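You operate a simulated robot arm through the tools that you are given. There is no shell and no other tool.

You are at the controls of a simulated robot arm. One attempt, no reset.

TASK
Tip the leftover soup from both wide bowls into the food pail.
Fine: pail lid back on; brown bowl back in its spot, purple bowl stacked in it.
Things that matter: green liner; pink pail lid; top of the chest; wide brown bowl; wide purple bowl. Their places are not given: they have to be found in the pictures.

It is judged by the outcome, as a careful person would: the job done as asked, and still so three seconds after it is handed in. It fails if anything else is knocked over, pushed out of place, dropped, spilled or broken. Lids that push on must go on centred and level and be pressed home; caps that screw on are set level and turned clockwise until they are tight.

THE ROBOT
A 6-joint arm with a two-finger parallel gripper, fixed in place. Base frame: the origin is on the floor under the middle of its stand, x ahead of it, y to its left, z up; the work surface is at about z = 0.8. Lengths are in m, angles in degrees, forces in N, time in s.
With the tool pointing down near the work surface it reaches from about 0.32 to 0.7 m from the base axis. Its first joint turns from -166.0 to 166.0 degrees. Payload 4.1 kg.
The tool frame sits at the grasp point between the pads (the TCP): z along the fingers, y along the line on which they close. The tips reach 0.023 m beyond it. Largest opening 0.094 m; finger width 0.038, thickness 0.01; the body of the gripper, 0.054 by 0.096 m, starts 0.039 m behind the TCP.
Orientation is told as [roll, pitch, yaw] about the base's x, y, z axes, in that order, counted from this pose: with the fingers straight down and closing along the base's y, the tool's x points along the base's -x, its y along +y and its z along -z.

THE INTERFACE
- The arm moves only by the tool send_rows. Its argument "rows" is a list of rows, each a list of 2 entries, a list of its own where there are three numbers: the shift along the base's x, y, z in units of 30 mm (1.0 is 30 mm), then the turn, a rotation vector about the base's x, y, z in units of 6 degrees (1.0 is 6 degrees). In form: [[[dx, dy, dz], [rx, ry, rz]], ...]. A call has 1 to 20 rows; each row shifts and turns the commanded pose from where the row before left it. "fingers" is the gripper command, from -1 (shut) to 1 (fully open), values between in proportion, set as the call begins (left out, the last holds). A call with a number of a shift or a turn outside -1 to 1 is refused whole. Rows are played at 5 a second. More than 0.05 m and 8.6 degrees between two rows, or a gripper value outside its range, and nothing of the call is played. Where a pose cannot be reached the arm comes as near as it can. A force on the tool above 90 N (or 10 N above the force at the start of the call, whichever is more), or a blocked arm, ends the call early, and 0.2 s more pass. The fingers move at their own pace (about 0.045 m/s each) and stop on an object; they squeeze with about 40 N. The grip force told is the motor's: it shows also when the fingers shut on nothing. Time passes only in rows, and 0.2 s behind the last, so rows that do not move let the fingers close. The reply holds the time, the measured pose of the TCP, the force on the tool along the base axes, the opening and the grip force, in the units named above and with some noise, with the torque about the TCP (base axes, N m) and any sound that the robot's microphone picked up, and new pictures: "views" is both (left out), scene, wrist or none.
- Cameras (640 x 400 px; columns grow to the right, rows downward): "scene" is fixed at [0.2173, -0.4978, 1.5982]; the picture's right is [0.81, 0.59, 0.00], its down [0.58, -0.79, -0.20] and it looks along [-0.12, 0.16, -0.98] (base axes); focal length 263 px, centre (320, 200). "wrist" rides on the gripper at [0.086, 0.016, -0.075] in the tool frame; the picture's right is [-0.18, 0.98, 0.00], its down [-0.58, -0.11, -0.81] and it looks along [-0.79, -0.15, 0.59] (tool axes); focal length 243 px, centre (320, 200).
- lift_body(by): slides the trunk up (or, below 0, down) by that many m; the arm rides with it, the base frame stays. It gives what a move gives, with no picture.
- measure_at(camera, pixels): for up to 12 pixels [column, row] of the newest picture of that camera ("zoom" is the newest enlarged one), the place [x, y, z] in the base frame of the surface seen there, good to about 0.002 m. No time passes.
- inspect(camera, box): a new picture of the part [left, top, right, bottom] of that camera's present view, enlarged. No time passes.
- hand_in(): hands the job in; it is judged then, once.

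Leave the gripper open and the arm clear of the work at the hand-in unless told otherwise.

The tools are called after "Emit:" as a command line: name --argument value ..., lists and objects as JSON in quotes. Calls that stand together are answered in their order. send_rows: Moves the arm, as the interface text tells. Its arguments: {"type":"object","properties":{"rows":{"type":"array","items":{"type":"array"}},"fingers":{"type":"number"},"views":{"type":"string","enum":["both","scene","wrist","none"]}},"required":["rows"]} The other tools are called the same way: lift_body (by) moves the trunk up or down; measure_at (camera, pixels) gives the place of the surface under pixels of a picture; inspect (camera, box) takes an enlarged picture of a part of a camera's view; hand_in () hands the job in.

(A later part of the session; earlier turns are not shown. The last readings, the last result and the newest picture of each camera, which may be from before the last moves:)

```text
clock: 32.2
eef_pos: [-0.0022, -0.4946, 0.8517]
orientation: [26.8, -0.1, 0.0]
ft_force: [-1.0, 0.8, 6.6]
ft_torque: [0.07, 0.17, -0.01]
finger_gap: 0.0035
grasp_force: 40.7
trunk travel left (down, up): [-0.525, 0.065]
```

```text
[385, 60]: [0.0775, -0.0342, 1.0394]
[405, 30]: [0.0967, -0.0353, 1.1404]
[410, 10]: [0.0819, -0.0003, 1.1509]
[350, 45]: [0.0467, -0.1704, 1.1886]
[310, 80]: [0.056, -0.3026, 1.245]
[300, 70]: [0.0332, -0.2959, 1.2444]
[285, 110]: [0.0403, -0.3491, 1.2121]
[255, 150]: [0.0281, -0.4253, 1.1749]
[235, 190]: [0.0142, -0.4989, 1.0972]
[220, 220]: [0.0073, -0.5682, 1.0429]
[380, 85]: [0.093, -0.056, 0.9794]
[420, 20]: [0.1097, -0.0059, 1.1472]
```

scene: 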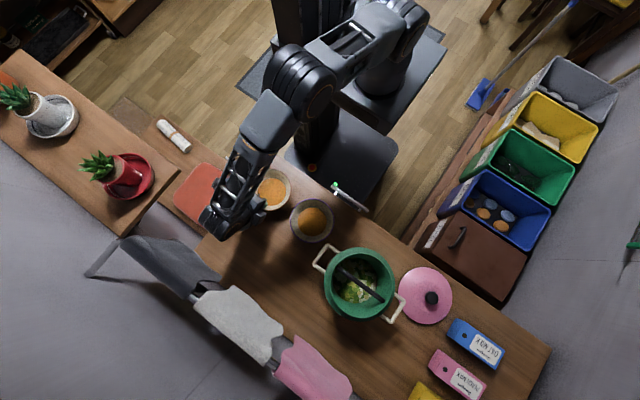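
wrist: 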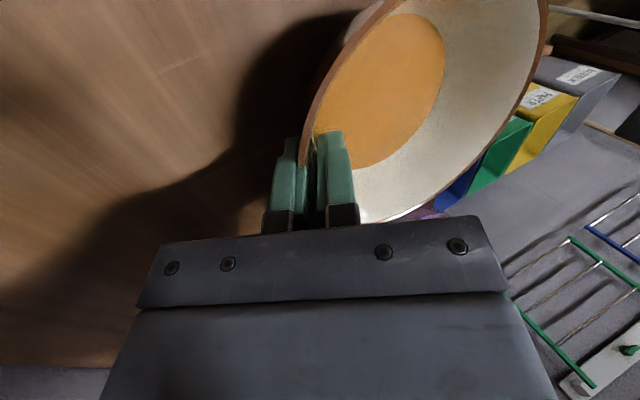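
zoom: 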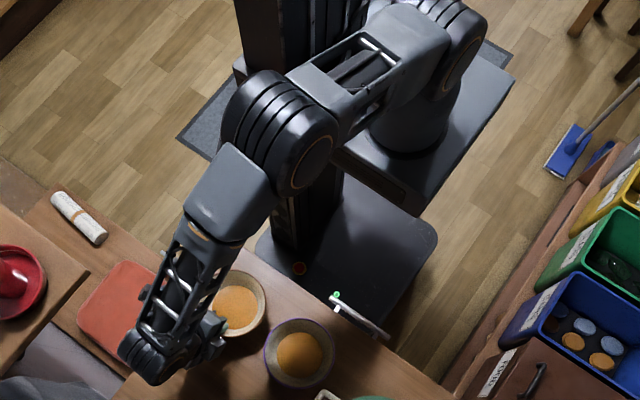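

The shoulder is at z≈1.09, so the far-side pour is reachable if I stay near the edge of reach and tilt partly on the way. First I'll lift the brown bowl gently by about 12 mm and check that the grip holds.

Emit:
send_rows --rows '[[[0, 0, 0.1], [0, 0, 0]], [[0, 0, 0.1], [0, 0, 0]], [[0, 0, 0.1], [0, 0, 0]], [[0, 0, 0.1], [0, 0, 0]], [[0, 0, 0], [0, 0, 0]], [[0, 0, 0], [0, 0, 0]]]'

```text
clock: 33.6
eef_pos: [-0.0034, -0.4955, 0.8644]
orientation: [27.0, 0.0, 0.0]
ft_force: [0.6, 0.0, -2.5]
ft_torque: [-0.14, 0.0, 0.0]
finger_gap: 0.0035
grasp_force: 39.7
trunk travel left (down, up): [-0.525, 0.065]
```

scene: 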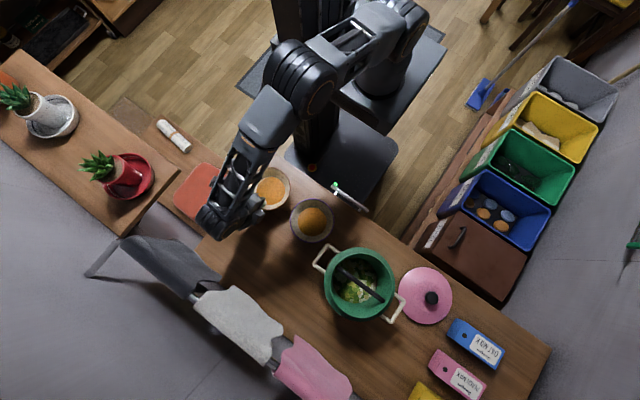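
wrist: 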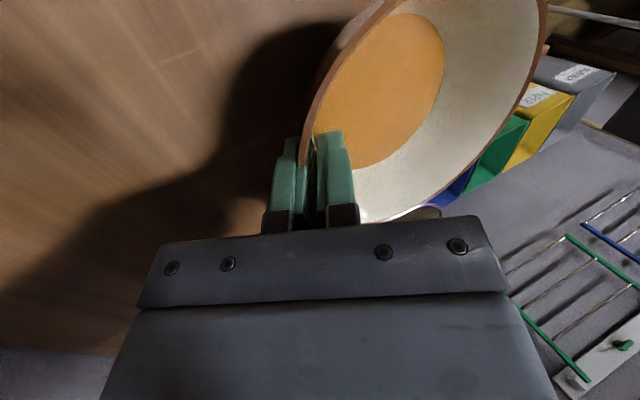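

The bowl is held and weighs about 2.5 N. I'll check that the rim is still level by measuring near and far rim points in the wrist view.

Emit:
measure_at --camera "wrist" --pixels '[[316, 90], [545, 30], [541, 60], [520, 110], [420, 208], [385, 12], [390, 90], [360, 222], [480, 160], [330, 60]]'

```text
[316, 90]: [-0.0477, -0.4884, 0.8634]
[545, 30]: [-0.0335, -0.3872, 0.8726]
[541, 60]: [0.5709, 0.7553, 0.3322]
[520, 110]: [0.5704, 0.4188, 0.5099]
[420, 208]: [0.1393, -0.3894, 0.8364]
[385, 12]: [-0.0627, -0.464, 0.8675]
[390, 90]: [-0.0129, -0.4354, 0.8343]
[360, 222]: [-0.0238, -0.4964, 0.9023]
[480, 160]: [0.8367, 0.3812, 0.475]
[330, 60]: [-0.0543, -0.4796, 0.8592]
```

The rim is level within a few millimetres. Raising it straight up to TCP z≈1.03, smoothly.

Emit:
send_rows --rows '[[[0, 0, 0.3], [0, 0, 0]], [[0, 0, 0.5], [0, 0, 0]], [[0, 0, 0.7], [0, 0, 0]], [[0, 0, 0.8], [0, 0, 0]], [[0, 0, 0.8], [0, 0, 0]], [[0, 0, 0.8], [0, 0, 0]], [[0, 0, 0.7], [0, 0, 0]], [[0, 0, 0.5], [0, 0, 0]], [[0, 0, 0.4], [0, 0, 0]], [[0, 0, 0], [0, 0, 0]]]' --views "wrist"

Emit:
lift_body --by 0.06

```text
clock: 35.8
eef_pos: [-0.0031, -0.4958, 1.03]
orientation: [27.0, 0.0, 0.0]
ft_force: [0.0, 0.1, -1.9]
ft_torque: [-0.16, -0.02, 0.03]
finger_gap: 0.0033
grasp_force: 39.7
trunk travel left (down, up): [-0.525, 0.065]
```

wrist: 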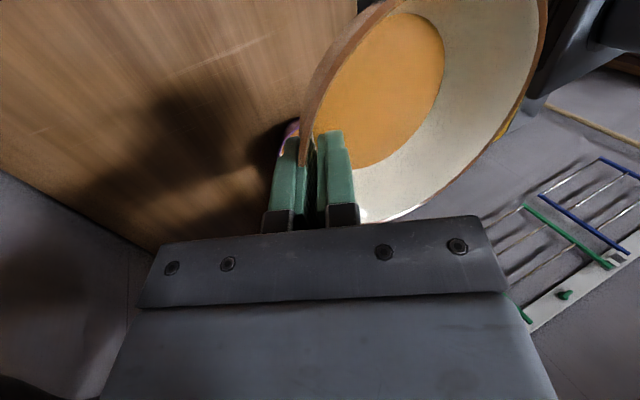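

```text
clock: 36.8
eef_pos: [-0.0029, -0.4944, 1.0881]
orientation: [26.9, 0.0, 0.0]
ft_force: [0.1, -0.3, -3.5]
ft_torque: [-0.11, 0.01, -0.02]
finger_gap: 0.0034
grasp_force: 40.5
trunk travel left (down, up): [-0.585, 0.005]
```

Now a modest 15° pre-tilt (well below spilling for this shallow soup), then the first half of the slow carry towards the pail with the yaw turning.

Emit:
send_rows --rows '[[[0, 0, 0], [-0.4, 0, 0]], [[0, 0, 0], [-0.6, 0, 0]], [[0, 0, 0], [-0.6, 0, 0]], [[0, 0, 0], [-0.5, 0, 0]], [[0, 0, 0], [-0.4, 0, 0]], [[0.2, -0.07, 0], [0, 0, -0.2]], [[0.45, -0.16, 0], [0, 0, -0.36]], [[0.662, -0.231, 0], [0, 0, -0.36]], [[0.662, -0.231, 0], [0, 0, -0.36]], [[0.662, -0.231, 0], [0, 0, -0.36]], [[0.662, -0.231, 0], [0, 0, -0.36]], [[0.662, -0.231, 0], [0, 0, -0.36]], [[0.4, -0.14, 0], [0, 0, -0.24]], [[0, 0, 0], [0, 0, 0]]]'

```text
clock: 39.8
eef_pos: [0.1281, -0.5407, 1.0891]
orientation: [12.0, 0.0, -15.6]
ft_force: [0.6, -0.1, -3.5]
ft_torque: [-0.09, 0.05, -0.02]
finger_gap: 0.0033
grasp_force: 40.2
trunk travel left (down, up): [-0.585, 0.005]
```

scene: 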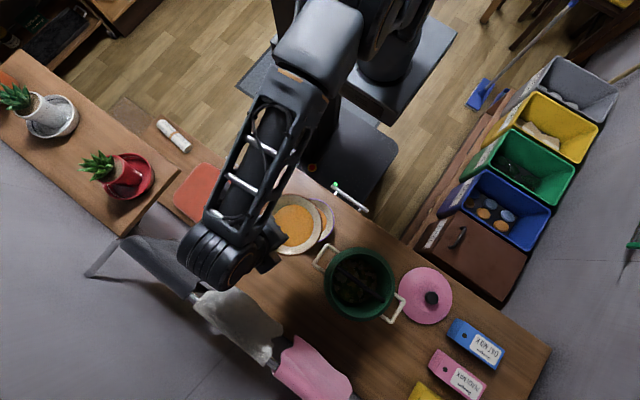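
wrist: 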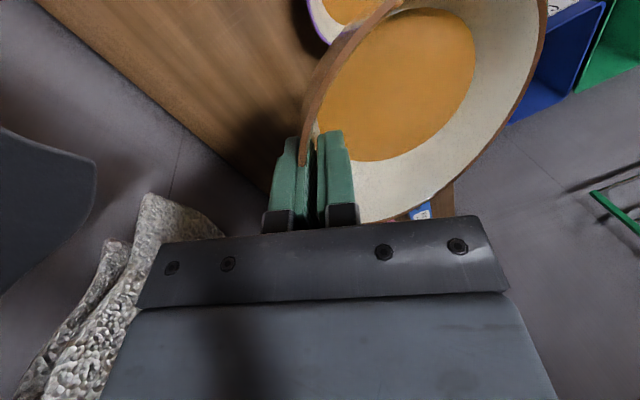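

Tracking well: 15° tilt, with the soup visibly level inside and margin to the lip. Carrying on to the pail.

Emit:
send_rows --rows '[[[0.35, -0.12, 0], [0, 0, -0.2]], [[0.65, -0.228, 0], [0, 0, -0.32]], [[0.7, -0.245, 0], [0, 0, -0.34]], [[0.7, -0.245, 0], [0, 0, -0.34]], [[0.7, -0.245, 0], [0, 0, -0.34]], [[0.7, -0.245, 0], [0, 0, -0.34]], [[0.65, -0.228, 0], [0, 0, -0.32]], [[0.45, -0.155, 0], [0, 0, -0.2]], [[0, 0, 0], [0, 0, 0]]]'

```text
clock: 41.8
eef_pos: [0.2723, -0.5802, 1.0863]
orientation: [12.0, 0.1, -30.0]
ft_force: [1.7, 0.6, -2.5]
ft_torque: [-0.15, 0.09, 0.03]
finger_gap: 0.0033
grasp_force: 39.9
out of reach, approached as far as the arm can: row 7, 8
trunk travel left (down, up): [-0.585, 0.005]
```

scene: 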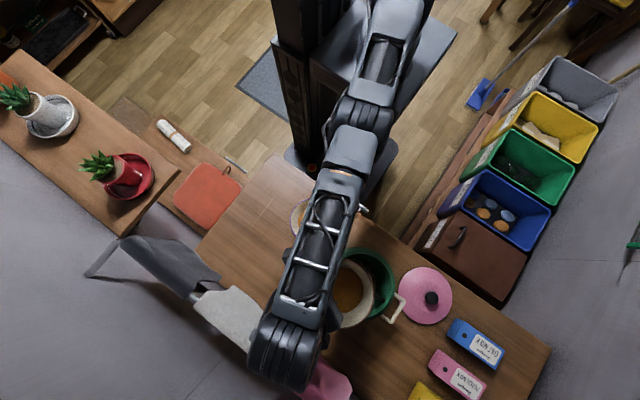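
wrist: 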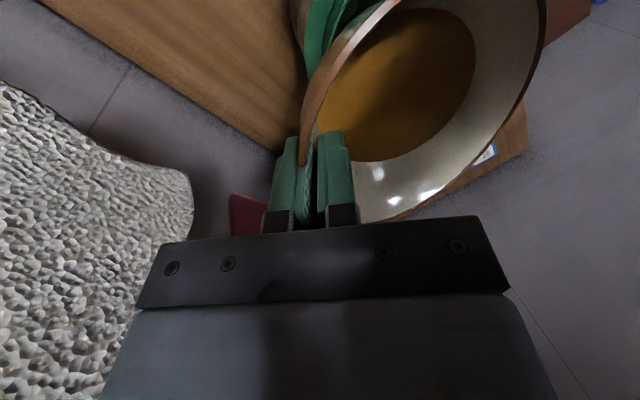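

The reply says the last rows were at the reach limit, but the bowl's lip is already over the pail mouth (about 0.332, -0.476), and tilting brings the wrist back inwards. I'll tilt slowly to about 24° (still before the pour) while holding the lip over the mouth.

Emit:
send_rows --rows '[[[0.021, 0.057, -0.19], [-0.433, 0.25, 0]], [[0.021, 0.057, -0.19], [-0.433, 0.25, 0]], [[0.021, 0.057, -0.19], [-0.433, 0.25, 0]], [[0, 0, 0], [0, 0, 0]], [[0, 0, 0], [0, 0, 0]]]'

Emit:
inspect --camera "scene" --box '[290, 225, 430, 335]'

```text
clock: 43.0
eef_pos: [0.2817, -0.5983, 1.0731]
orientation: [2.9, 0.2, -30.1]
ft_force: [-0.5, -0.4, -3.3]
ft_torque: [-0.1, 0.05, -0.02]
finger_gap: 0.0032
grasp_force: 39.8
out of reach, approached as far as the arm can: row 1, 2, 3
trunk travel left (down, up): [-0.585, 0.005]
```

scene: 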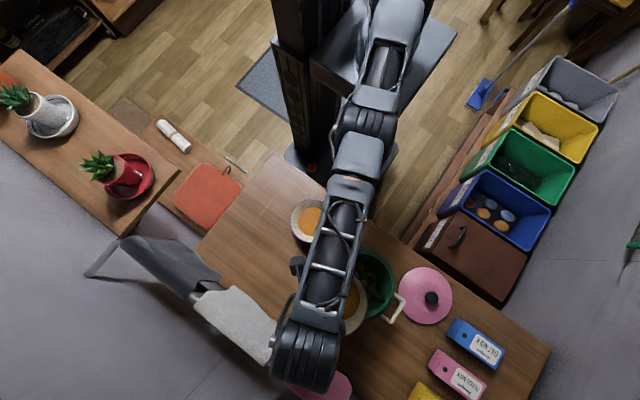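
wrist: 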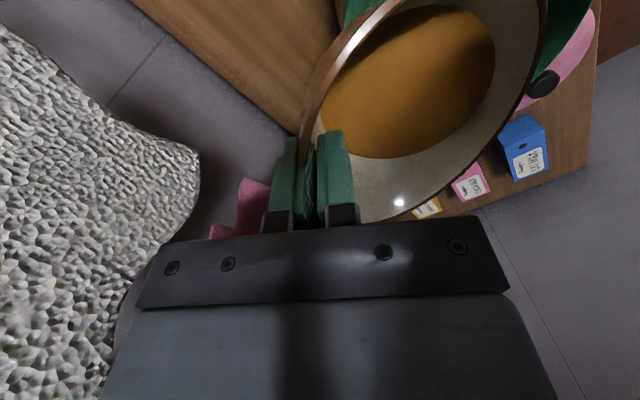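

```text
3.64 times, centred on (360, 280) of scene
```

zoom: 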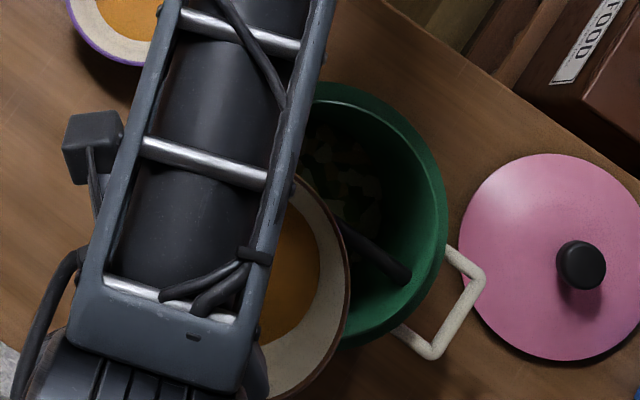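

The pose now reads (0.282, -0.598) at 24° tilt, which puts the lip right over the pail's centre. I'll hold a moment to see whether it's stable.

Emit:
send_rows --rows '[[[0, 0, 0], [0, 0, 0]], [[0, 0, 0], [0, 0, 0]]]' --views "wrist"

Emit:
measure_at --camera "wrist" --pixels '[[540, 30], [540, 60], [528, 95], [505, 135], [440, 100], [490, 60], [420, 185], [475, 20], [570, 20], [395, 15]]'

```text
clock: 43.6
eef_pos: [0.2796, -0.5964, 1.0737]
orientation: [2.9, 0.0, -30.0]
ft_force: [0.0, 0.4, -2.6]
ft_torque: [-0.09, 0.05, 0.0]
finger_gap: 0.0033
grasp_force: 39.9
trunk travel left (down, up): [-0.585, 0.005]
```

wrist: 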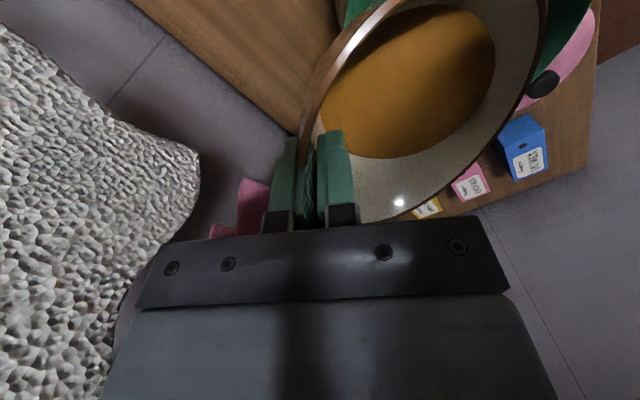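

```text
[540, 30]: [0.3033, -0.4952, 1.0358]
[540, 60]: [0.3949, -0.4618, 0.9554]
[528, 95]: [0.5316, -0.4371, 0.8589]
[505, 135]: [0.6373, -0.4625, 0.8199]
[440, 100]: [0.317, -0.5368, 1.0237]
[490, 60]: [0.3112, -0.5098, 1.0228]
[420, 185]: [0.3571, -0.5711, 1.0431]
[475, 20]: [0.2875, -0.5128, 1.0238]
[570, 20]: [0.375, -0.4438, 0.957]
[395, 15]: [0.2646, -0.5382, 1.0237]
```

Soup level is z≈1.024 and the lip about 1.028, so pouring starts just past here, with the lip at the centre of the mouth. I'll tilt slowly from 24° to 36°, pivoting about the lip, and watch.

Emit:
send_rows --rows '[[[0.03, 0.052, 0.019], [-0.2887, 0.1667, 0]], [[0.03, 0.052, 0.019], [-0.2887, 0.1667, 0]], [[0.03, 0.052, 0.019], [-0.2887, 0.1667, 0]], [[0.037, 0.064, 0.068], [-0.2887, 0.1667, 0]], [[0.037, 0.064, 0.068], [-0.2887, 0.1667, 0]], [[0.037, 0.064, 0.068], [-0.2887, 0.1667, 0]], [[0, 0, 0], [0, 0, 0]], [[0, 0, 0], [0, 0, 0]]]'

Emit:
inspect --camera "scene" --box '[290, 225, 430, 335]'

```text
clock: 45.4
eef_pos: [0.2974, -0.6149, 1.086]
orientation: [-8.9, 0.2, -29.9]
ft_force: [0.1, 0.5, -2.4]
ft_torque: [-0.1, 0.01, -0.02]
finger_gap: 0.0033
grasp_force: 40.2
out of reach, approached as far as the arm can: row 1, 2, 3, 4, 5, 6
trunk travel left (down, up): [-0.585, 0.005]
```

scene: 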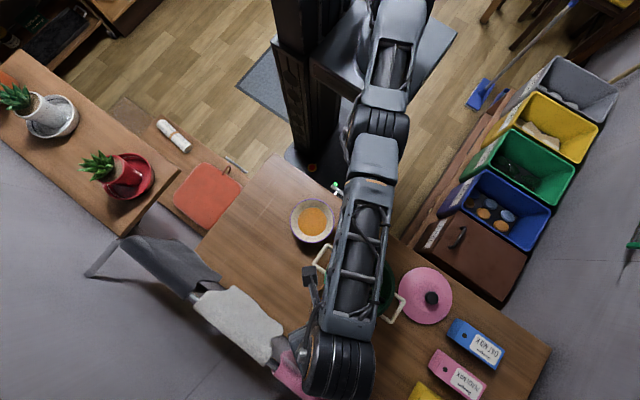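
wrist: 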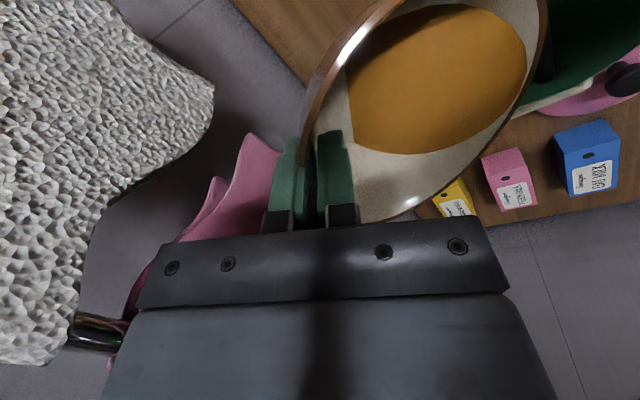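

```text
3.64 times, centred on (360, 280) of scene
```

zoom: 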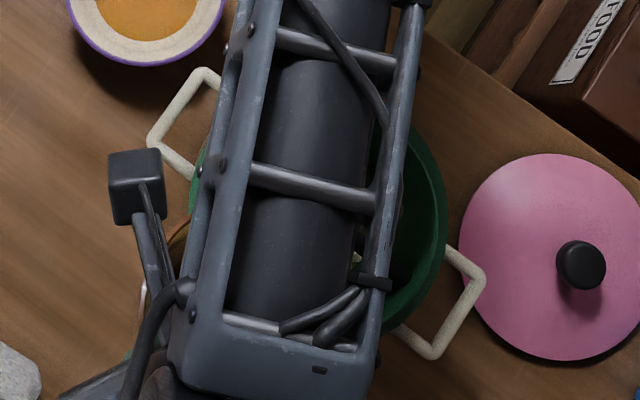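

The arm reports being at its reach limit, and the TCP moved out to (0.297, -0.615). The lip is still within the mouth, at about (0.348, -0.527). I'll look closely at the soup and lip before doing anything else.

Emit:
inspect --camera "wrist" --box '[400, 0, 640, 180]'

Emit:
measure_at --camera "wrist" --pixels '[[520, 60], [440, 80], [400, 60], [500, 110], [543, 40], [530, 90], [560, 60], [590, 30], [545, 20], [515, 30]]'

Emit:
measure_at --camera "scene" --pixels '[[400, 30], [385, 75], [375, 120], [370, 160], [350, 240], [340, 310], [335, 360], [395, 10], [365, 190], [345, 280], [310, 275], [320, 380]]'

```text
2.22 times, centred on (520, 90) of wrist
```

zoom: 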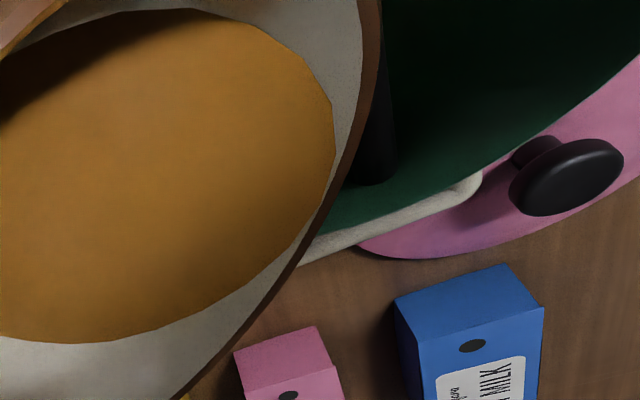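

```text
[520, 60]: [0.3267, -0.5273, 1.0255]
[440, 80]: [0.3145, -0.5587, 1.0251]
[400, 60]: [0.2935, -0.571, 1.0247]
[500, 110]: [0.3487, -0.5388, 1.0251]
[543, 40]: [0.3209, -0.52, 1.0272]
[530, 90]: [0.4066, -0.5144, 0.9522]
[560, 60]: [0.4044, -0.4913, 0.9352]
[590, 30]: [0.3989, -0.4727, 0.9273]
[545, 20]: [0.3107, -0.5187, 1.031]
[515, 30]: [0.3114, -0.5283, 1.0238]
```

```text
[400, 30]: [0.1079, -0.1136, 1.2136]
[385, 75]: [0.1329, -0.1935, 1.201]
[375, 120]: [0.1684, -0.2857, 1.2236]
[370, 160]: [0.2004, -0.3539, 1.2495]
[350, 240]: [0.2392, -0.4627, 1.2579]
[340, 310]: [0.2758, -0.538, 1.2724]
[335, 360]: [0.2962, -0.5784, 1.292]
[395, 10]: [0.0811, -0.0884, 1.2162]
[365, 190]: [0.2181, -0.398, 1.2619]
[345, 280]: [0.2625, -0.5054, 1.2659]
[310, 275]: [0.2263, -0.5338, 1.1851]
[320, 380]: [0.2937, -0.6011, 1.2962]
```

The soup level (1.025) is right at the lip and the arm is nearly straight. I'll hold for 0.6 s to see whether the arm converges inward to the commanded pose.

Emit:
send_rows --rows '[[[0, 0, 0], [0, 0, 0]], [[0, 0, 0], [0, 0, 0]], [[0, 0, 0], [0, 0, 0]]]' --views "wrist"

```text
clock: 46.2
eef_pos: [0.298, -0.6137, 1.0861]
orientation: [-9.0, 0.1, -30.0]
ft_force: [-0.2, 0.5, -3.0]
ft_torque: [-0.06, 0.02, -0.01]
finger_gap: 0.0033
grasp_force: 40.3
trunk travel left (down, up): [-0.585, 0.005]
```

wrist: 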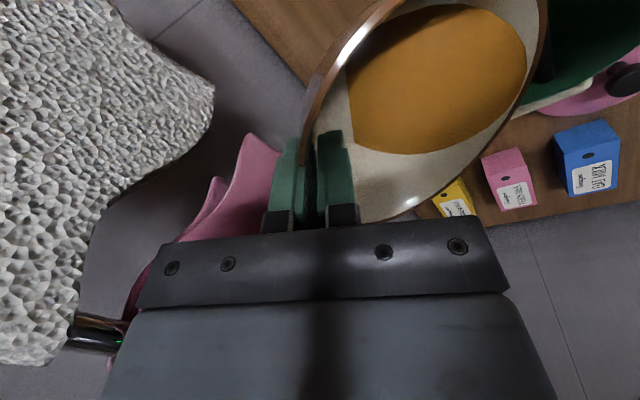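

It's stable there: the arm's elbow is straight and gets stuck at full stretch. I'll pull the bowl 20 mm inward (towards the robot), which also brings the lip to the pail centre, to unlock the elbow.

Emit:
send_rows --rows '[[[-0.15, 0.3, 0], [0, 0, 0]], [[-0.15, 0.3, 0], [0, 0, 0]], [[0, 0, 0], [0, 0, 0]]]' --views "wrist"

```text
clock: 47.0
eef_pos: [0.2959, -0.6162, 1.0886]
orientation: [-9.0, 0.1, -30.0]
ft_force: [0.4, 2.1, -2.6]
ft_torque: [-0.2, 0.02, 0.0]
finger_gap: 0.0034
grasp_force: 40.1
out of reach, approached as far as the arm can: row 1, 2
trunk travel left (down, up): [-0.585, 0.005]
```

wrist: 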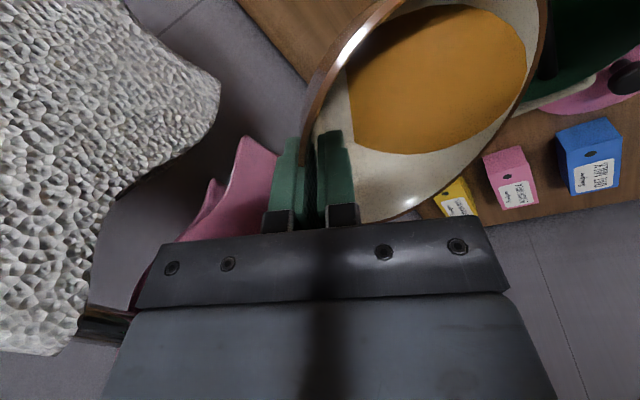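

Small inward steps were ignored because the elbow is locked straight. Earlier, a combined down-and-inward move unlocked it, so I'll do one: 28 mm inward and 9 mm down. The lip stays in the mouth and the base clears the collar by over 15 mm.

Emit:
send_rows --rows '[[[-0.4, 0.85, -0.3], [0, 0, 0]], [[0, 0, 0], [0, 0, 0]], [[0, 0, 0], [0, 0, 0]]]' --views "wrist"

```text
clock: 47.8
eef_pos: [0.2795, -0.5826, 1.0794]
orientation: [-9.0, 0.0, -30.0]
ft_force: [0.2, -0.8, -3.4]
ft_torque: [-0.04, 0.08, 0.0]
finger_gap: 0.0035
grasp_force: 40.3
trunk travel left (down, up): [-0.585, 0.005]
```

wrist: 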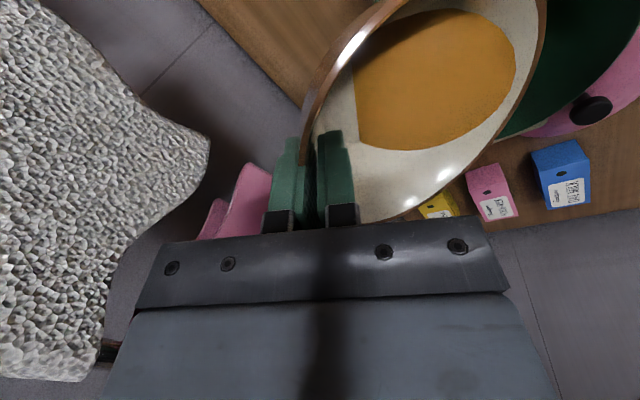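

It unlocked: TCP (0.280, -0.583, 1.079) with no reach warning, and some soup seems to have left over the lip. I'll check the scene around the pail.

Emit:
send_rows --rows '[[[0, 0, 0], [0, 0, 0]]]' --views "scene"

Emit:
inspect --camera "scene" --box '[290, 225, 430, 335]'

Emit:
inspect --camera "wrist" --box '[400, 0, 640, 180]'

```text
clock: 48.2
eef_pos: [0.2806, -0.5803, 1.0784]
orientation: [-9.1, 0.0, -30.0]
ft_force: [1.4, -0.7, -3.1]
ft_torque: [-0.07, 0.05, 0.01]
finger_gap: 0.0034
grasp_force: 40.3
trunk travel left (down, up): [-0.585, 0.005]
```

scene: 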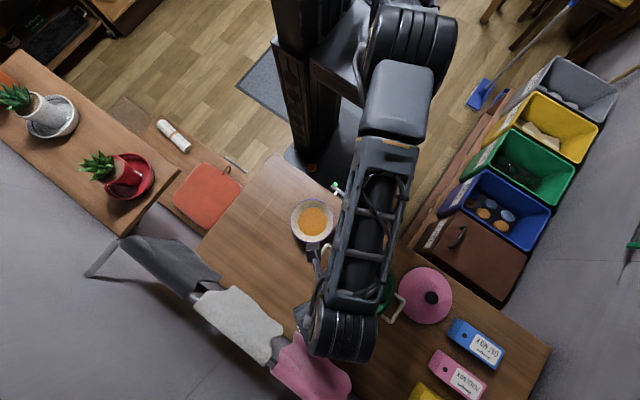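

```text
3.64 times, centred on (360, 280) of scene
```

zoom: 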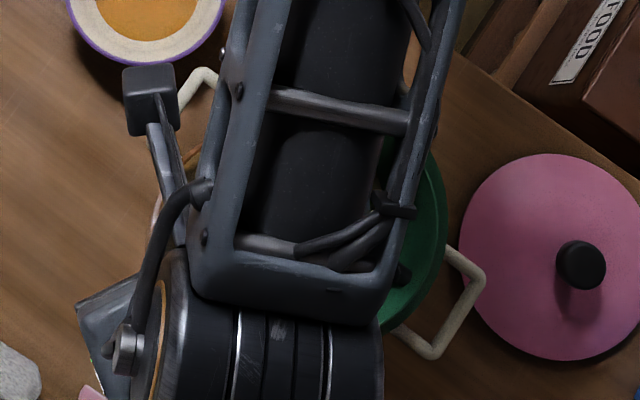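

```text
2.22 times, centred on (520, 90) of wrist
```

zoom: 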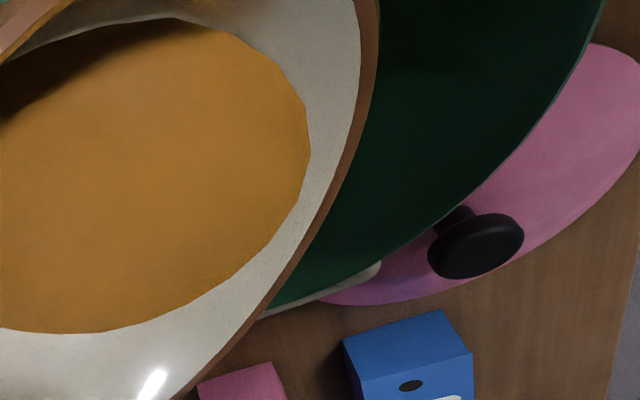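

No spill is visible on the chest and the arm is well inside its reach again. Continuing the slow pour from 36° to 48°, pivoting about the lip at (0.332, -0.492), then pausing.

Emit:
send_rows --rows '[[[0.043, 0.073, 0.059], [-0.2887, 0.1667, 0]], [[0.043, 0.073, 0.059], [-0.2887, 0.1667, 0]], [[0.043, 0.073, 0.059], [-0.2887, 0.1667, 0]], [[0.049, 0.086, 0.049], [-0.2887, 0.1667, 0]], [[0.049, 0.086, 0.049], [-0.2887, 0.1667, 0]], [[0.049, 0.086, 0.049], [-0.2887, 0.1667, 0]], [[0, 0, 0], [0, 0, 0]], [[0, 0, 0], [0, 0, 0]], [[0, 0, 0], [0, 0, 0]]]' --views "both"

```text
clock: 50.2
eef_pos: [0.2881, -0.5649, 1.0881]
orientation: [-21.0, 0.1, -30.0]
ft_force: [-0.4, -0.1, -3.1]
ft_torque: [-0.05, 0.02, -0.01]
finger_gap: 0.0033
grasp_force: 39.9
trunk travel left (down, up): [-0.585, 0.005]
```

scene: 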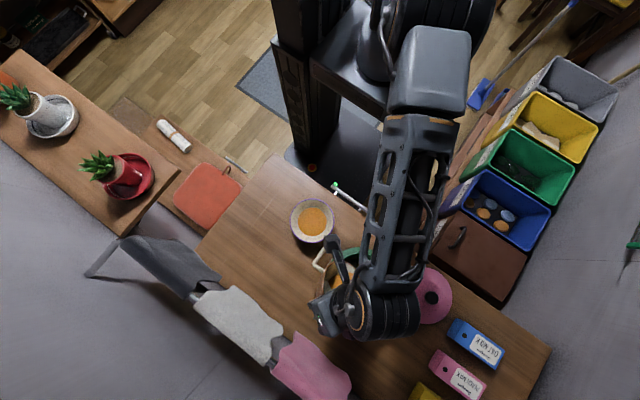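
wrist: 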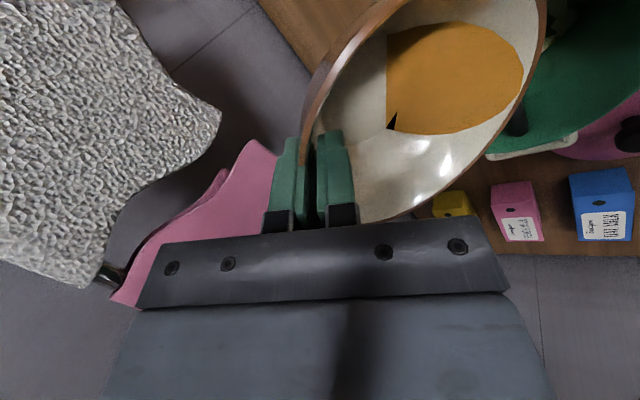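

Soup is reducing steadily. Continuing to 60°.

Emit:
send_rows --rows '[[[0.053, 0.093, 0.094], [-0.2887, 0.1667, 0]], [[0.053, 0.093, 0.094], [-0.2887, 0.1667, 0]], [[0.053, 0.093, 0.094], [-0.2887, 0.1667, 0]], [[0.059, 0.101, 0.048], [-0.2887, 0.1667, 0]], [[0.059, 0.101, 0.048], [-0.2887, 0.1667, 0]], [[0.059, 0.101, 0.048], [-0.2887, 0.1667, 0]], [[0, 0, 0], [0, 0, 0]], [[0, 0, 0], [0, 0, 0]], [[0, 0, 0], [0, 0, 0]]]' --views "both"

Emit:
inspect --camera "wrist" --box '[360, 0, 640, 200]'

```text
clock: 52.2
eef_pos: [0.3003, -0.5486, 1.1012]
orientation: [-33.0, -0.1, -29.9]
ft_force: [-0.9, 0.3, -2.2]
ft_torque: [-0.04, -0.01, 0.01]
finger_gap: 0.0035
grasp_force: 39.7
trunk travel left (down, up): [-0.585, 0.005]
```

scene: 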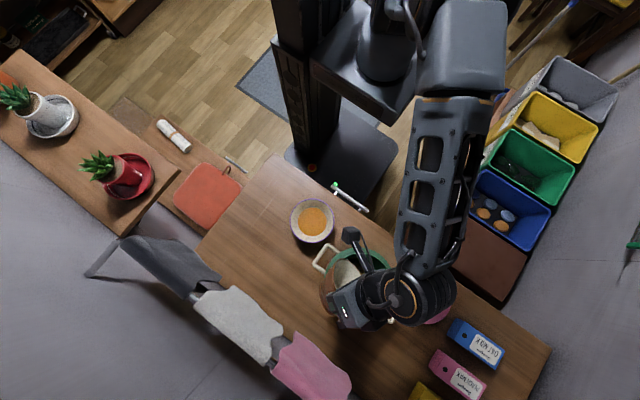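
wrist: 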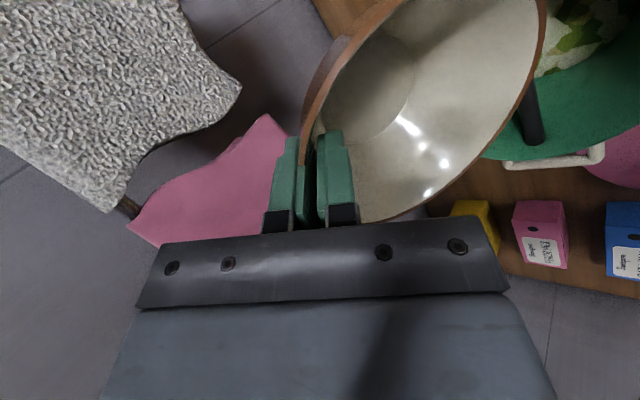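

```text
2.00 times, centred on (500, 100) of wrist
```

zoom: 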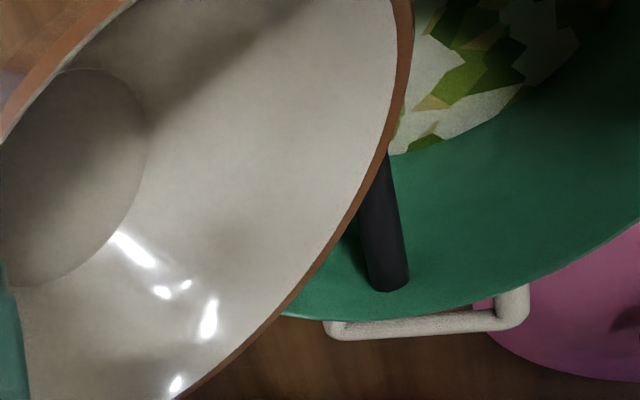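

The bowl looks empty at 60°. To drain the last drops, I'll tip further to about 90° over the mouth and hold for over a second.

Emit:
send_rows --rows '[[[0.095, 0.162, 0.073], [-0.433, 0.25, 0]], [[0.095, 0.162, 0.073], [-0.433, 0.25, 0]], [[0.098, 0.172, 0.083], [-0.433, 0.25, 0]], [[0.098, 0.172, 0.083], [-0.433, 0.25, 0]], [[0.102, 0.177, 0.063], [-0.433, 0.25, 0]], [[0.102, 0.177, 0.063], [-0.433, 0.25, 0]], [[0.105, 0.182, 0.04], [-0.433, 0.25, 0]], [[0.105, 0.182, 0.04], [-0.433, 0.25, 0]], [[0.108, 0.187, 0.02], [-0.433, 0.25, 0]], [[0.108, 0.187, 0.02], [-0.433, 0.25, 0]], [[0, 0, 0], [0, 0, 0]], [[0, 0, 0], [0, 0, 0]], [[0, 0, 0], [0, 0, 0]], [[0, 0, 0], [0, 0, 0]], [[0, 0, 0], [0, 0, 0]], [[0, 0, 0], [0, 0, 0]]]' --views "both"

```text
clock: 55.6
eef_pos: [0.3288, -0.4957, 1.1173]
orientation: [-63.0, 0.0, -30.0]
ft_force: [0.4, 0.0, -2.4]
ft_torque: [0.05, -0.01, 0.01]
finger_gap: 0.0033
grasp_force: 39.8
trunk travel left (down, up): [-0.585, 0.005]
```

scene: 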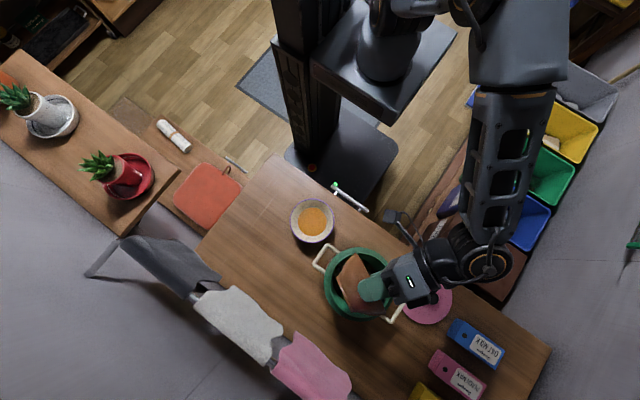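
wrist: 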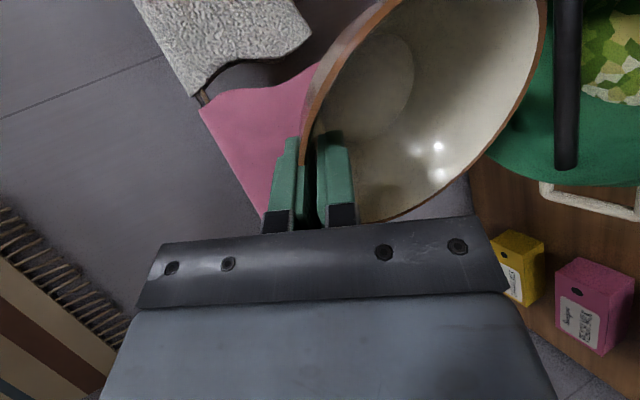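

The bowl is empty and clean. Now I'll rotate it back nearly upright in place, rising slightly and easing inward to stay clear of the reach limit.

Emit:
send_rows --rows '[[[0, 0.05, 0.07], [0.5, -0.289, 0]], [[0, 0.05, 0.07], [0.7217, -0.4167, 0]], [[0, 0.05, 0.07], [0.7217, -0.4167, 0]], [[0, 0.05, 0.07], [0.7217, -0.4167, 0]], [[0, 0.05, 0.07], [0.7217, -0.4167, 0]], [[0, 0.05, 0.07], [0.7217, -0.4167, 0]], [[0, 0.05, 0.07], [0.7217, -0.4167, 0]], [[0, 0.05, 0.07], [0.7217, -0.4167, 0]], [[0, 0.05, 0.07], [0.7217, -0.4167, 0]], [[0, 0.05, 0.07], [0.7217, -0.4167, 0]], [[0, 0.05, 0.07], [0.7217, -0.4167, 0]], [[0, 0.05, 0.07], [0.7217, -0.4167, 0]], [[0, 0.05, 0.07], [0.7217, -0.4167, 0]], [[0, 0.05, 0.07], [0.7217, -0.4167, 0]], [[0, 0, 0], [0, 0, 0]]]' --views "both"

```text
clock: 58.8
eef_pos: [0.3293, -0.475, 1.1477]
orientation: [5.7, 0.1, -29.9]
ft_force: [-0.1, 0.1, -1.7]
ft_torque: [-0.06, 0.01, -0.01]
finger_gap: 0.0032
grasp_force: 39.4
trunk travel left (down, up): [-0.585, 0.005]
```

scene: 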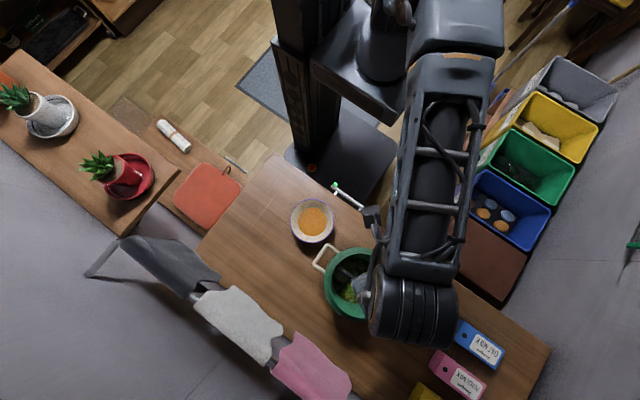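
wrist: 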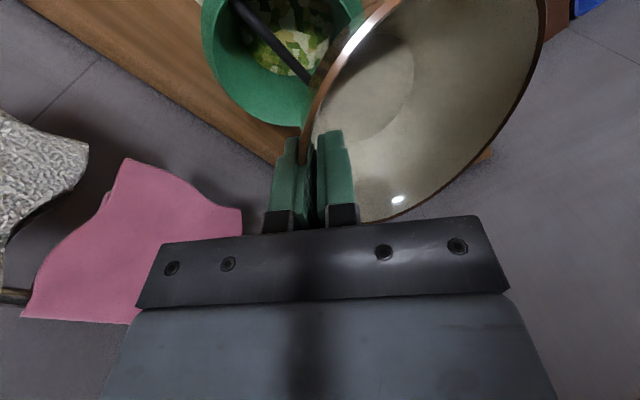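

The bowl is nearly upright and empty, with no drips. I'll carry it back towards its spot, turning the yaw back to 0.

Emit:
send_rows --rows '[[[-0.5, -0.03, -0.05], [0, 0, 0.25]], [[-0.8, -0.048, -0.1], [0, 0, 0.36]], [[-0.8, -0.048, -0.1], [0, 0, 0.36]], [[-0.8, -0.048, -0.1], [0, 0, 0.36]], [[-0.8, -0.048, -0.1], [0, 0, 0.36]], [[-0.8, -0.048, -0.1], [0, 0, 0.36]], [[-0.8, -0.048, -0.1], [0, 0, 0.36]], [[-0.8, -0.048, -0.1], [0, 0, 0.36]], [[-0.8, -0.048, -0.1], [0, 0, 0.36]], [[-0.8, -0.048, -0.1], [0, 0, 0.36]], [[-0.8, -0.048, -0.1], [0, 0, 0.36]], [[-0.8, -0.048, -0.1], [0, 0, 0.36]], [[-0.8, -0.048, -0.1], [0, 0, 0.36]], [[-0.8, -0.048, -0.1], [0, 0, 0.36]], [[-0.18, -0.013, -0.07], [0, 0, 0.05]], [[0, 0, 0], [0, 0, 0]]]' --views "both"

```text
clock: 62.2
eef_pos: [-0.0053, -0.4927, 1.1051]
orientation: [5.5, 0.0, -0.1]
ft_force: [1.0, -0.2, -1.8]
ft_torque: [-0.08, -0.03, -0.04]
finger_gap: 0.0034
grasp_force: 39.8
trunk travel left (down, up): [-0.585, 0.005]
```

scene: 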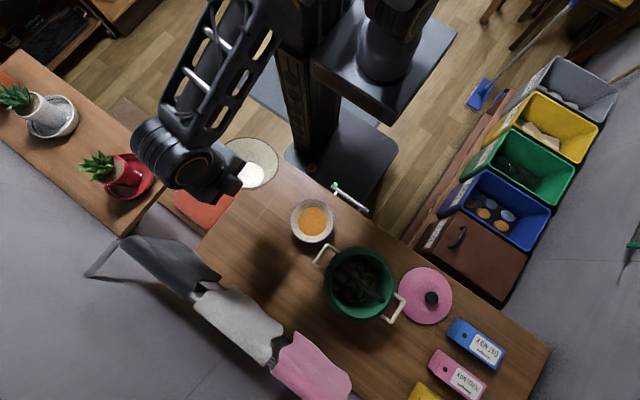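
wrist: 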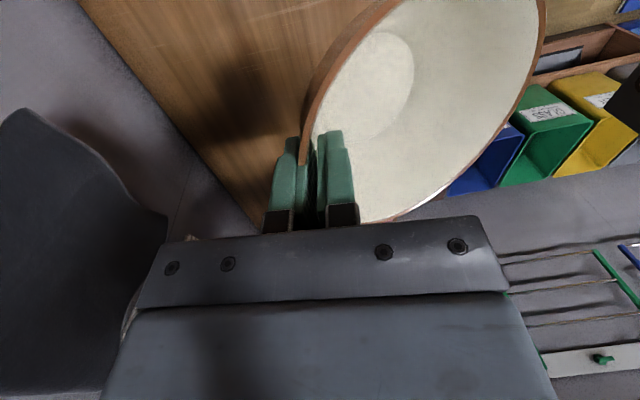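

Over the brown bowl's spot. I'll level it (roll back to 26.9°) while descending to just above the chest.

Emit:
send_rows --rows '[[[0.02, -0.01, -0.4], [0.594, 0, 0]], [[0.02, -0.01, -0.5], [0.594, 0, 0]], [[0.02, -0.01, -0.5], [0.594, 0, 0]], [[0.02, -0.01, -0.5], [0.594, 0, 0]], [[0.02, -0.01, -0.5], [0.594, 0, 0]], [[0.0, -0.01, -0.5], [0.594, 0, 0]], [[0, 0, -0.8], [0, 0, 0]], [[0, 0, -0.9], [0, 0, 0]], [[0, 0, -0.9], [0, 0, 0]], [[0, 0, -0.9], [0, 0, 0]], [[0, 0, -0.7], [0, 0, 0]], [[0, 0, -0.3], [0, 0, 0]], [[0, 0, 0], [0, 0, 0]], [[0, 0, 0], [0, 0, 0]]]' --views "both"

```text
clock: 65.2
eef_pos: [0.0006, -0.4958, 0.8831]
orientation: [26.8, 0.1, -0.1]
ft_force: [-0.3, -0.5, -1.9]
ft_torque: [-0.09, 0.0, 0.02]
finger_gap: 0.0035
grasp_force: 40.0
trunk travel left (down, up): [-0.585, 0.005]
```

scene: 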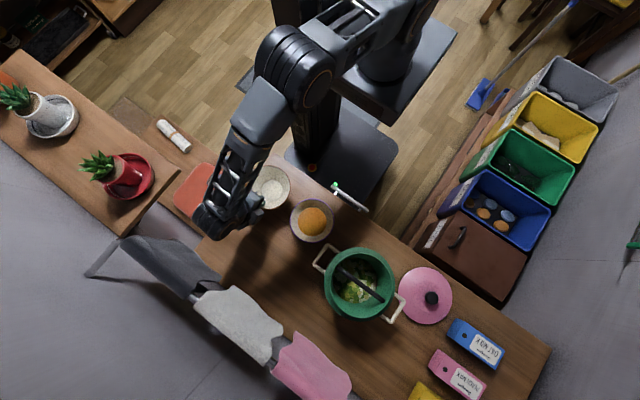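
wrist: 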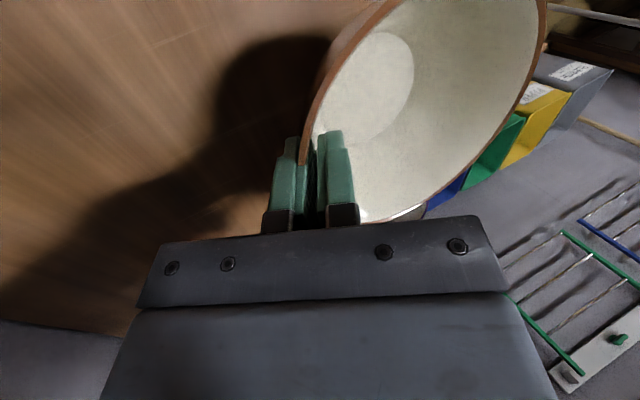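

3 cm above the chest. I'll correct 3 mm in x and lower gently towards the original grasp height of 0.852.

Emit:
send_rows --rows '[[[-0.05, 0.02, -0.3], [0, 0, 0]], [[-0.04, 0.02, -0.3], [0, 0, 0]], [[0, 0, -0.15], [0, 0, 0]], [[0, 0, -0.1], [0, 0, 0]], [[0, 0, -0.1], [0, 0, 0]], [[0, 0, 0], [0, 0, 0]], [[0, 0, 0], [0, 0, 0]]]' --views "none"

Emit:
send_rows --rows '[[[0, 0, -0.07], [0, 0, 0]], [[0, 0, 0], [0, 0, 0]], [[0, 0, 0], [0, 0, 0]]]' --views "wrist"

```text
clock: 66.8
eef_pos: [-0.0034, -0.4934, 0.8542]
orientation: [26.8, 0.0, -0.1]
ft_force: [0.3, 1.0, -2.5]
ft_torque: [-0.13, 0.01, 0.02]
finger_gap: 0.0032
grasp_force: 39.9
trunk travel left (down, up): [-0.585, 0.005]
```

```text
clock: 67.6
eef_pos: [-0.0029, -0.4927, 0.8522]
orientation: [26.9, -0.1, -0.2]
ft_force: [0.4, -1.1, -1.2]
ft_torque: [-0.11, -0.04, 0.02]
finger_gap: 0.0033
grasp_force: 40.3
trunk travel left (down, up): [-0.585, 0.005]
```

wrist: 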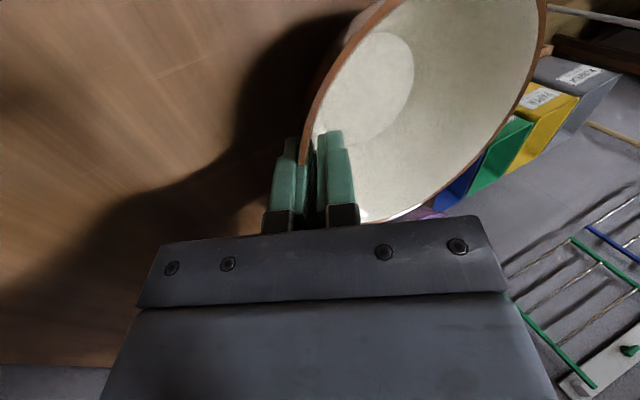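

Almost touching. A couple more 1 mm steps to feel the contact.

Emit:
send_rows --rows '[[[0, 0, -0.04], [0, 0, 0]], [[0, 0, 0], [0, 0, 0]]]' --views "none"

Emit:
send_rows --rows '[[[0, 0, -0.03], [0, 0, 0]], [[0, 0, 0], [0, 0, 0]]]' --views "none"

```text
clock: 68.2
eef_pos: [-0.0026, -0.4948, 0.852]
orientation: [26.8, 0.1, -0.1]
ft_force: [1.6, -0.5, 8.1]
ft_torque: [0.06, 0.05, -0.02]
finger_gap: 0.0035
grasp_force: 40.2
trunk travel left (down, up): [-0.585, 0.005]
```

```text
clock: 68.8
eef_pos: [-0.0034, -0.4937, 0.8512]
orientation: [26.7, 0.1, -0.2]
ft_force: [2.3, -1.9, 22.5]
ft_torque: [0.31, 0.14, -0.01]
finger_gap: 0.0032
grasp_force: 39.9
trunk travel left (down, up): [-0.585, 0.005]
```

Contact is made at the same height as when I gripped it (0.852). I'll relieve the small press and open the fingers.

Emit:
send_rows --rows '[[[0, 0, 0.04], [0, 0, 0]], [[0, 0, 0], [0, 0, 0]]]' --views "none"

Emit:
send_rows --rows '[[[0, 0, 0], [0, 0, 0]], [[0, 0, 0], [0, 0, 0]], [[0, 0, 0], [0, 0, 0]]]' --fingers -0.1 --views "both"

```text
clock: 69.4
eef_pos: [-0.0041, -0.4936, 0.8523]
orientation: [26.7, 0.0, -0.1]
ft_force: [2.7, -6.9, 20.4]
ft_torque: [0.04, 0.07, -0.01]
finger_gap: 0.0035
grasp_force: 40.2
trunk travel left (down, up): [-0.585, 0.005]
```

```text
clock: 70.2
eef_pos: [-0.0049, -0.4933, 0.8495]
orientation: [26.9, 0.0, -0.1]
ft_force: [0.4, 0.4, 0.5]
ft_torque: [-0.02, 0.0, -0.01]
finger_gap: 0.0424
grasp_force: 0.0
trunk travel left (down, up): [-0.585, 0.005]
```

scene: 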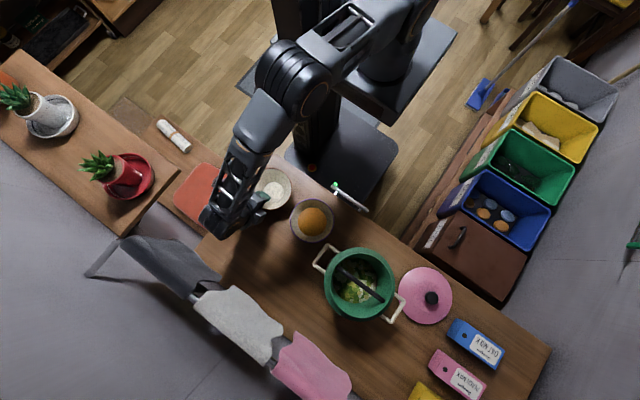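
wrist: 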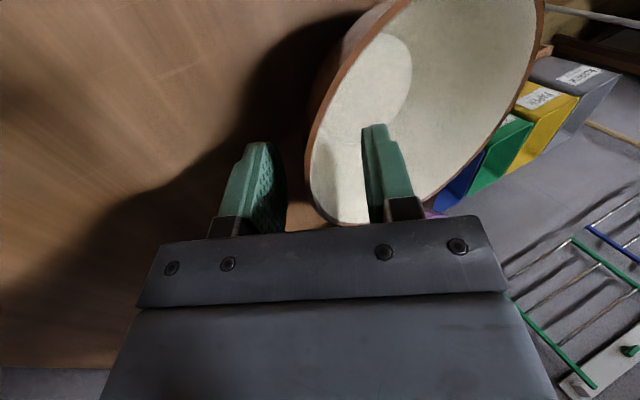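

The brown bowl is back on its spot and released. I'll retreat 6 cm along the tool axis, then slide over to the same standoff beyond the purple bowl's far rim.

Emit:
send_rows --rows '[[[0, -0.226, 0.446], [0, 0, 0]], [[0, -0.226, 0.446], [0, 0, 0]], [[0, -0.226, 0.446], [0, 0, 0]], [[0, -0.226, 0.46], [0, 0, 0]], [[0, 0, 0], [0, 0, 0]]]' --views "both"

Emit:
inspect --camera "scene" --box '[241, 160, 341, 250]'

```text
clock: 71.4
eef_pos: [-0.0031, -0.521, 0.9042]
orientation: [26.7, 0.0, 0.0]
ft_force: [0.7, 0.8, -0.2]
ft_torque: [-0.02, 0.04, 0.01]
finger_gap: 0.0425
grasp_force: 0.1
trunk travel left (down, up): [-0.585, 0.005]
```

scene: 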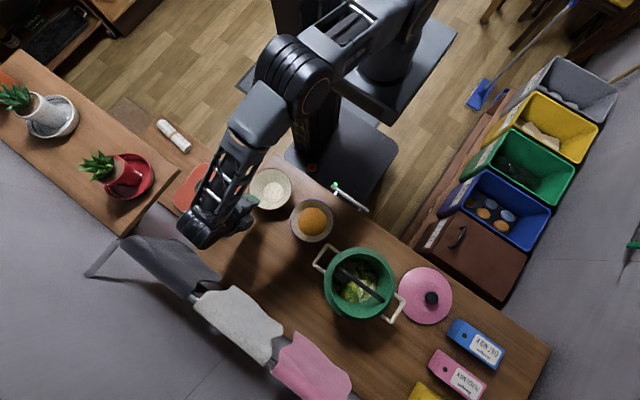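
wrist: 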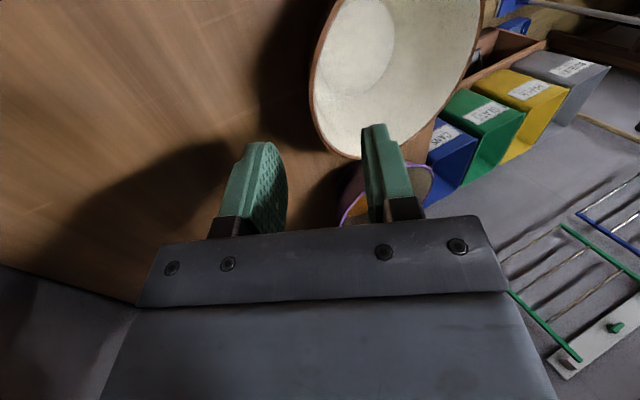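

```text
4.44 times, centred on (291, 205) of scene
```

zoom: 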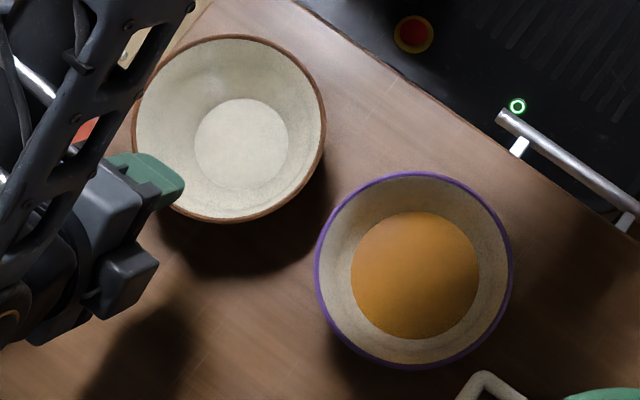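

The brown bowl is clean and in its spot. A quick measurement of its rim, then on to the purple bowl.

Emit:
measure_at --camera "zoom" --pixels '[[322, 130], [135, 130], [230, 38], [230, 221], [295, 63], [295, 197], [240, 142], [510, 270], [318, 270], [415, 175], [415, 367]]'

Emit:
send_rows --rows '[[[0.4, -0.02, 0.01], [0, 0, 0]], [[0.76, -0.034, 0.01], [0, 0, 0]], [[0.76, -0.034, 0.01], [0, 0, 0]], [[0.76, -0.034, 0.01], [0, 0, 0]], [[0.76, -0.034, 0.01], [0, 0, 0]], [[0.76, -0.034, 0.01], [0, 0, 0]], [[0.76, -0.034, 0.01], [0, 0, 0]], [[0, 0, 0], [0, 0, 0]], [[0, 0, 0], [0, 0, 0]]]' --views "both"

```text
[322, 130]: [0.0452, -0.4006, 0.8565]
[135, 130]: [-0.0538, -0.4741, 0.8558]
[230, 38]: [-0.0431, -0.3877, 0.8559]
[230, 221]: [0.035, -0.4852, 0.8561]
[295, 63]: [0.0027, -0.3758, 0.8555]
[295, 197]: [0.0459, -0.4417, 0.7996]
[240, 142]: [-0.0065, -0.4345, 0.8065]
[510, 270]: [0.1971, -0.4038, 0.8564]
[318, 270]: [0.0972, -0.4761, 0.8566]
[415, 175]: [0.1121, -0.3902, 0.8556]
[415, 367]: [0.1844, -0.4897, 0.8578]
```

```text
clock: 73.4
eef_pos: [0.1456, -0.5281, 0.9079]
orientation: [26.8, 0.0, -0.2]
ft_force: [0.0, -0.5, 1.0]
ft_torque: [-0.02, -0.03, 0.0]
finger_gap: 0.0425
grasp_force: 0.1
trunk travel left (down, up): [-0.585, 0.005]
```

scene: 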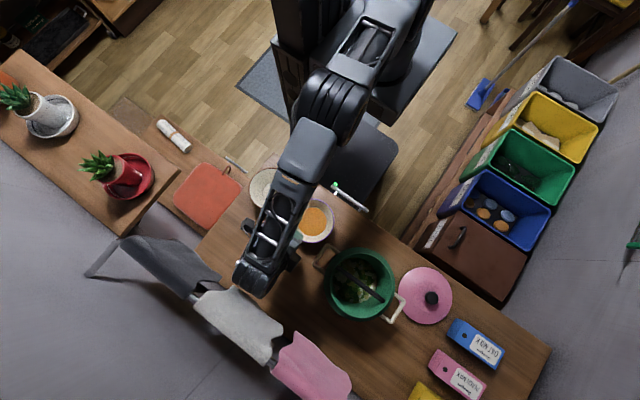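
wrist: 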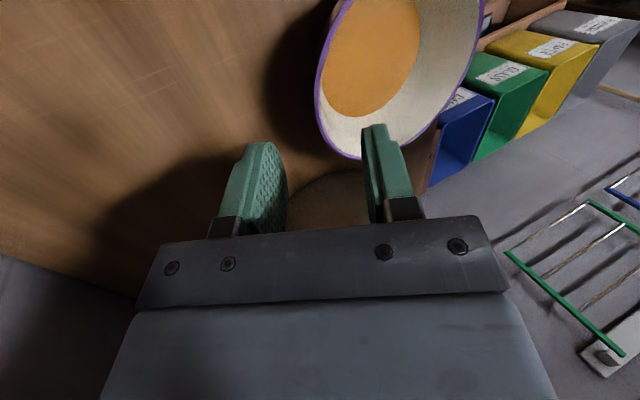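

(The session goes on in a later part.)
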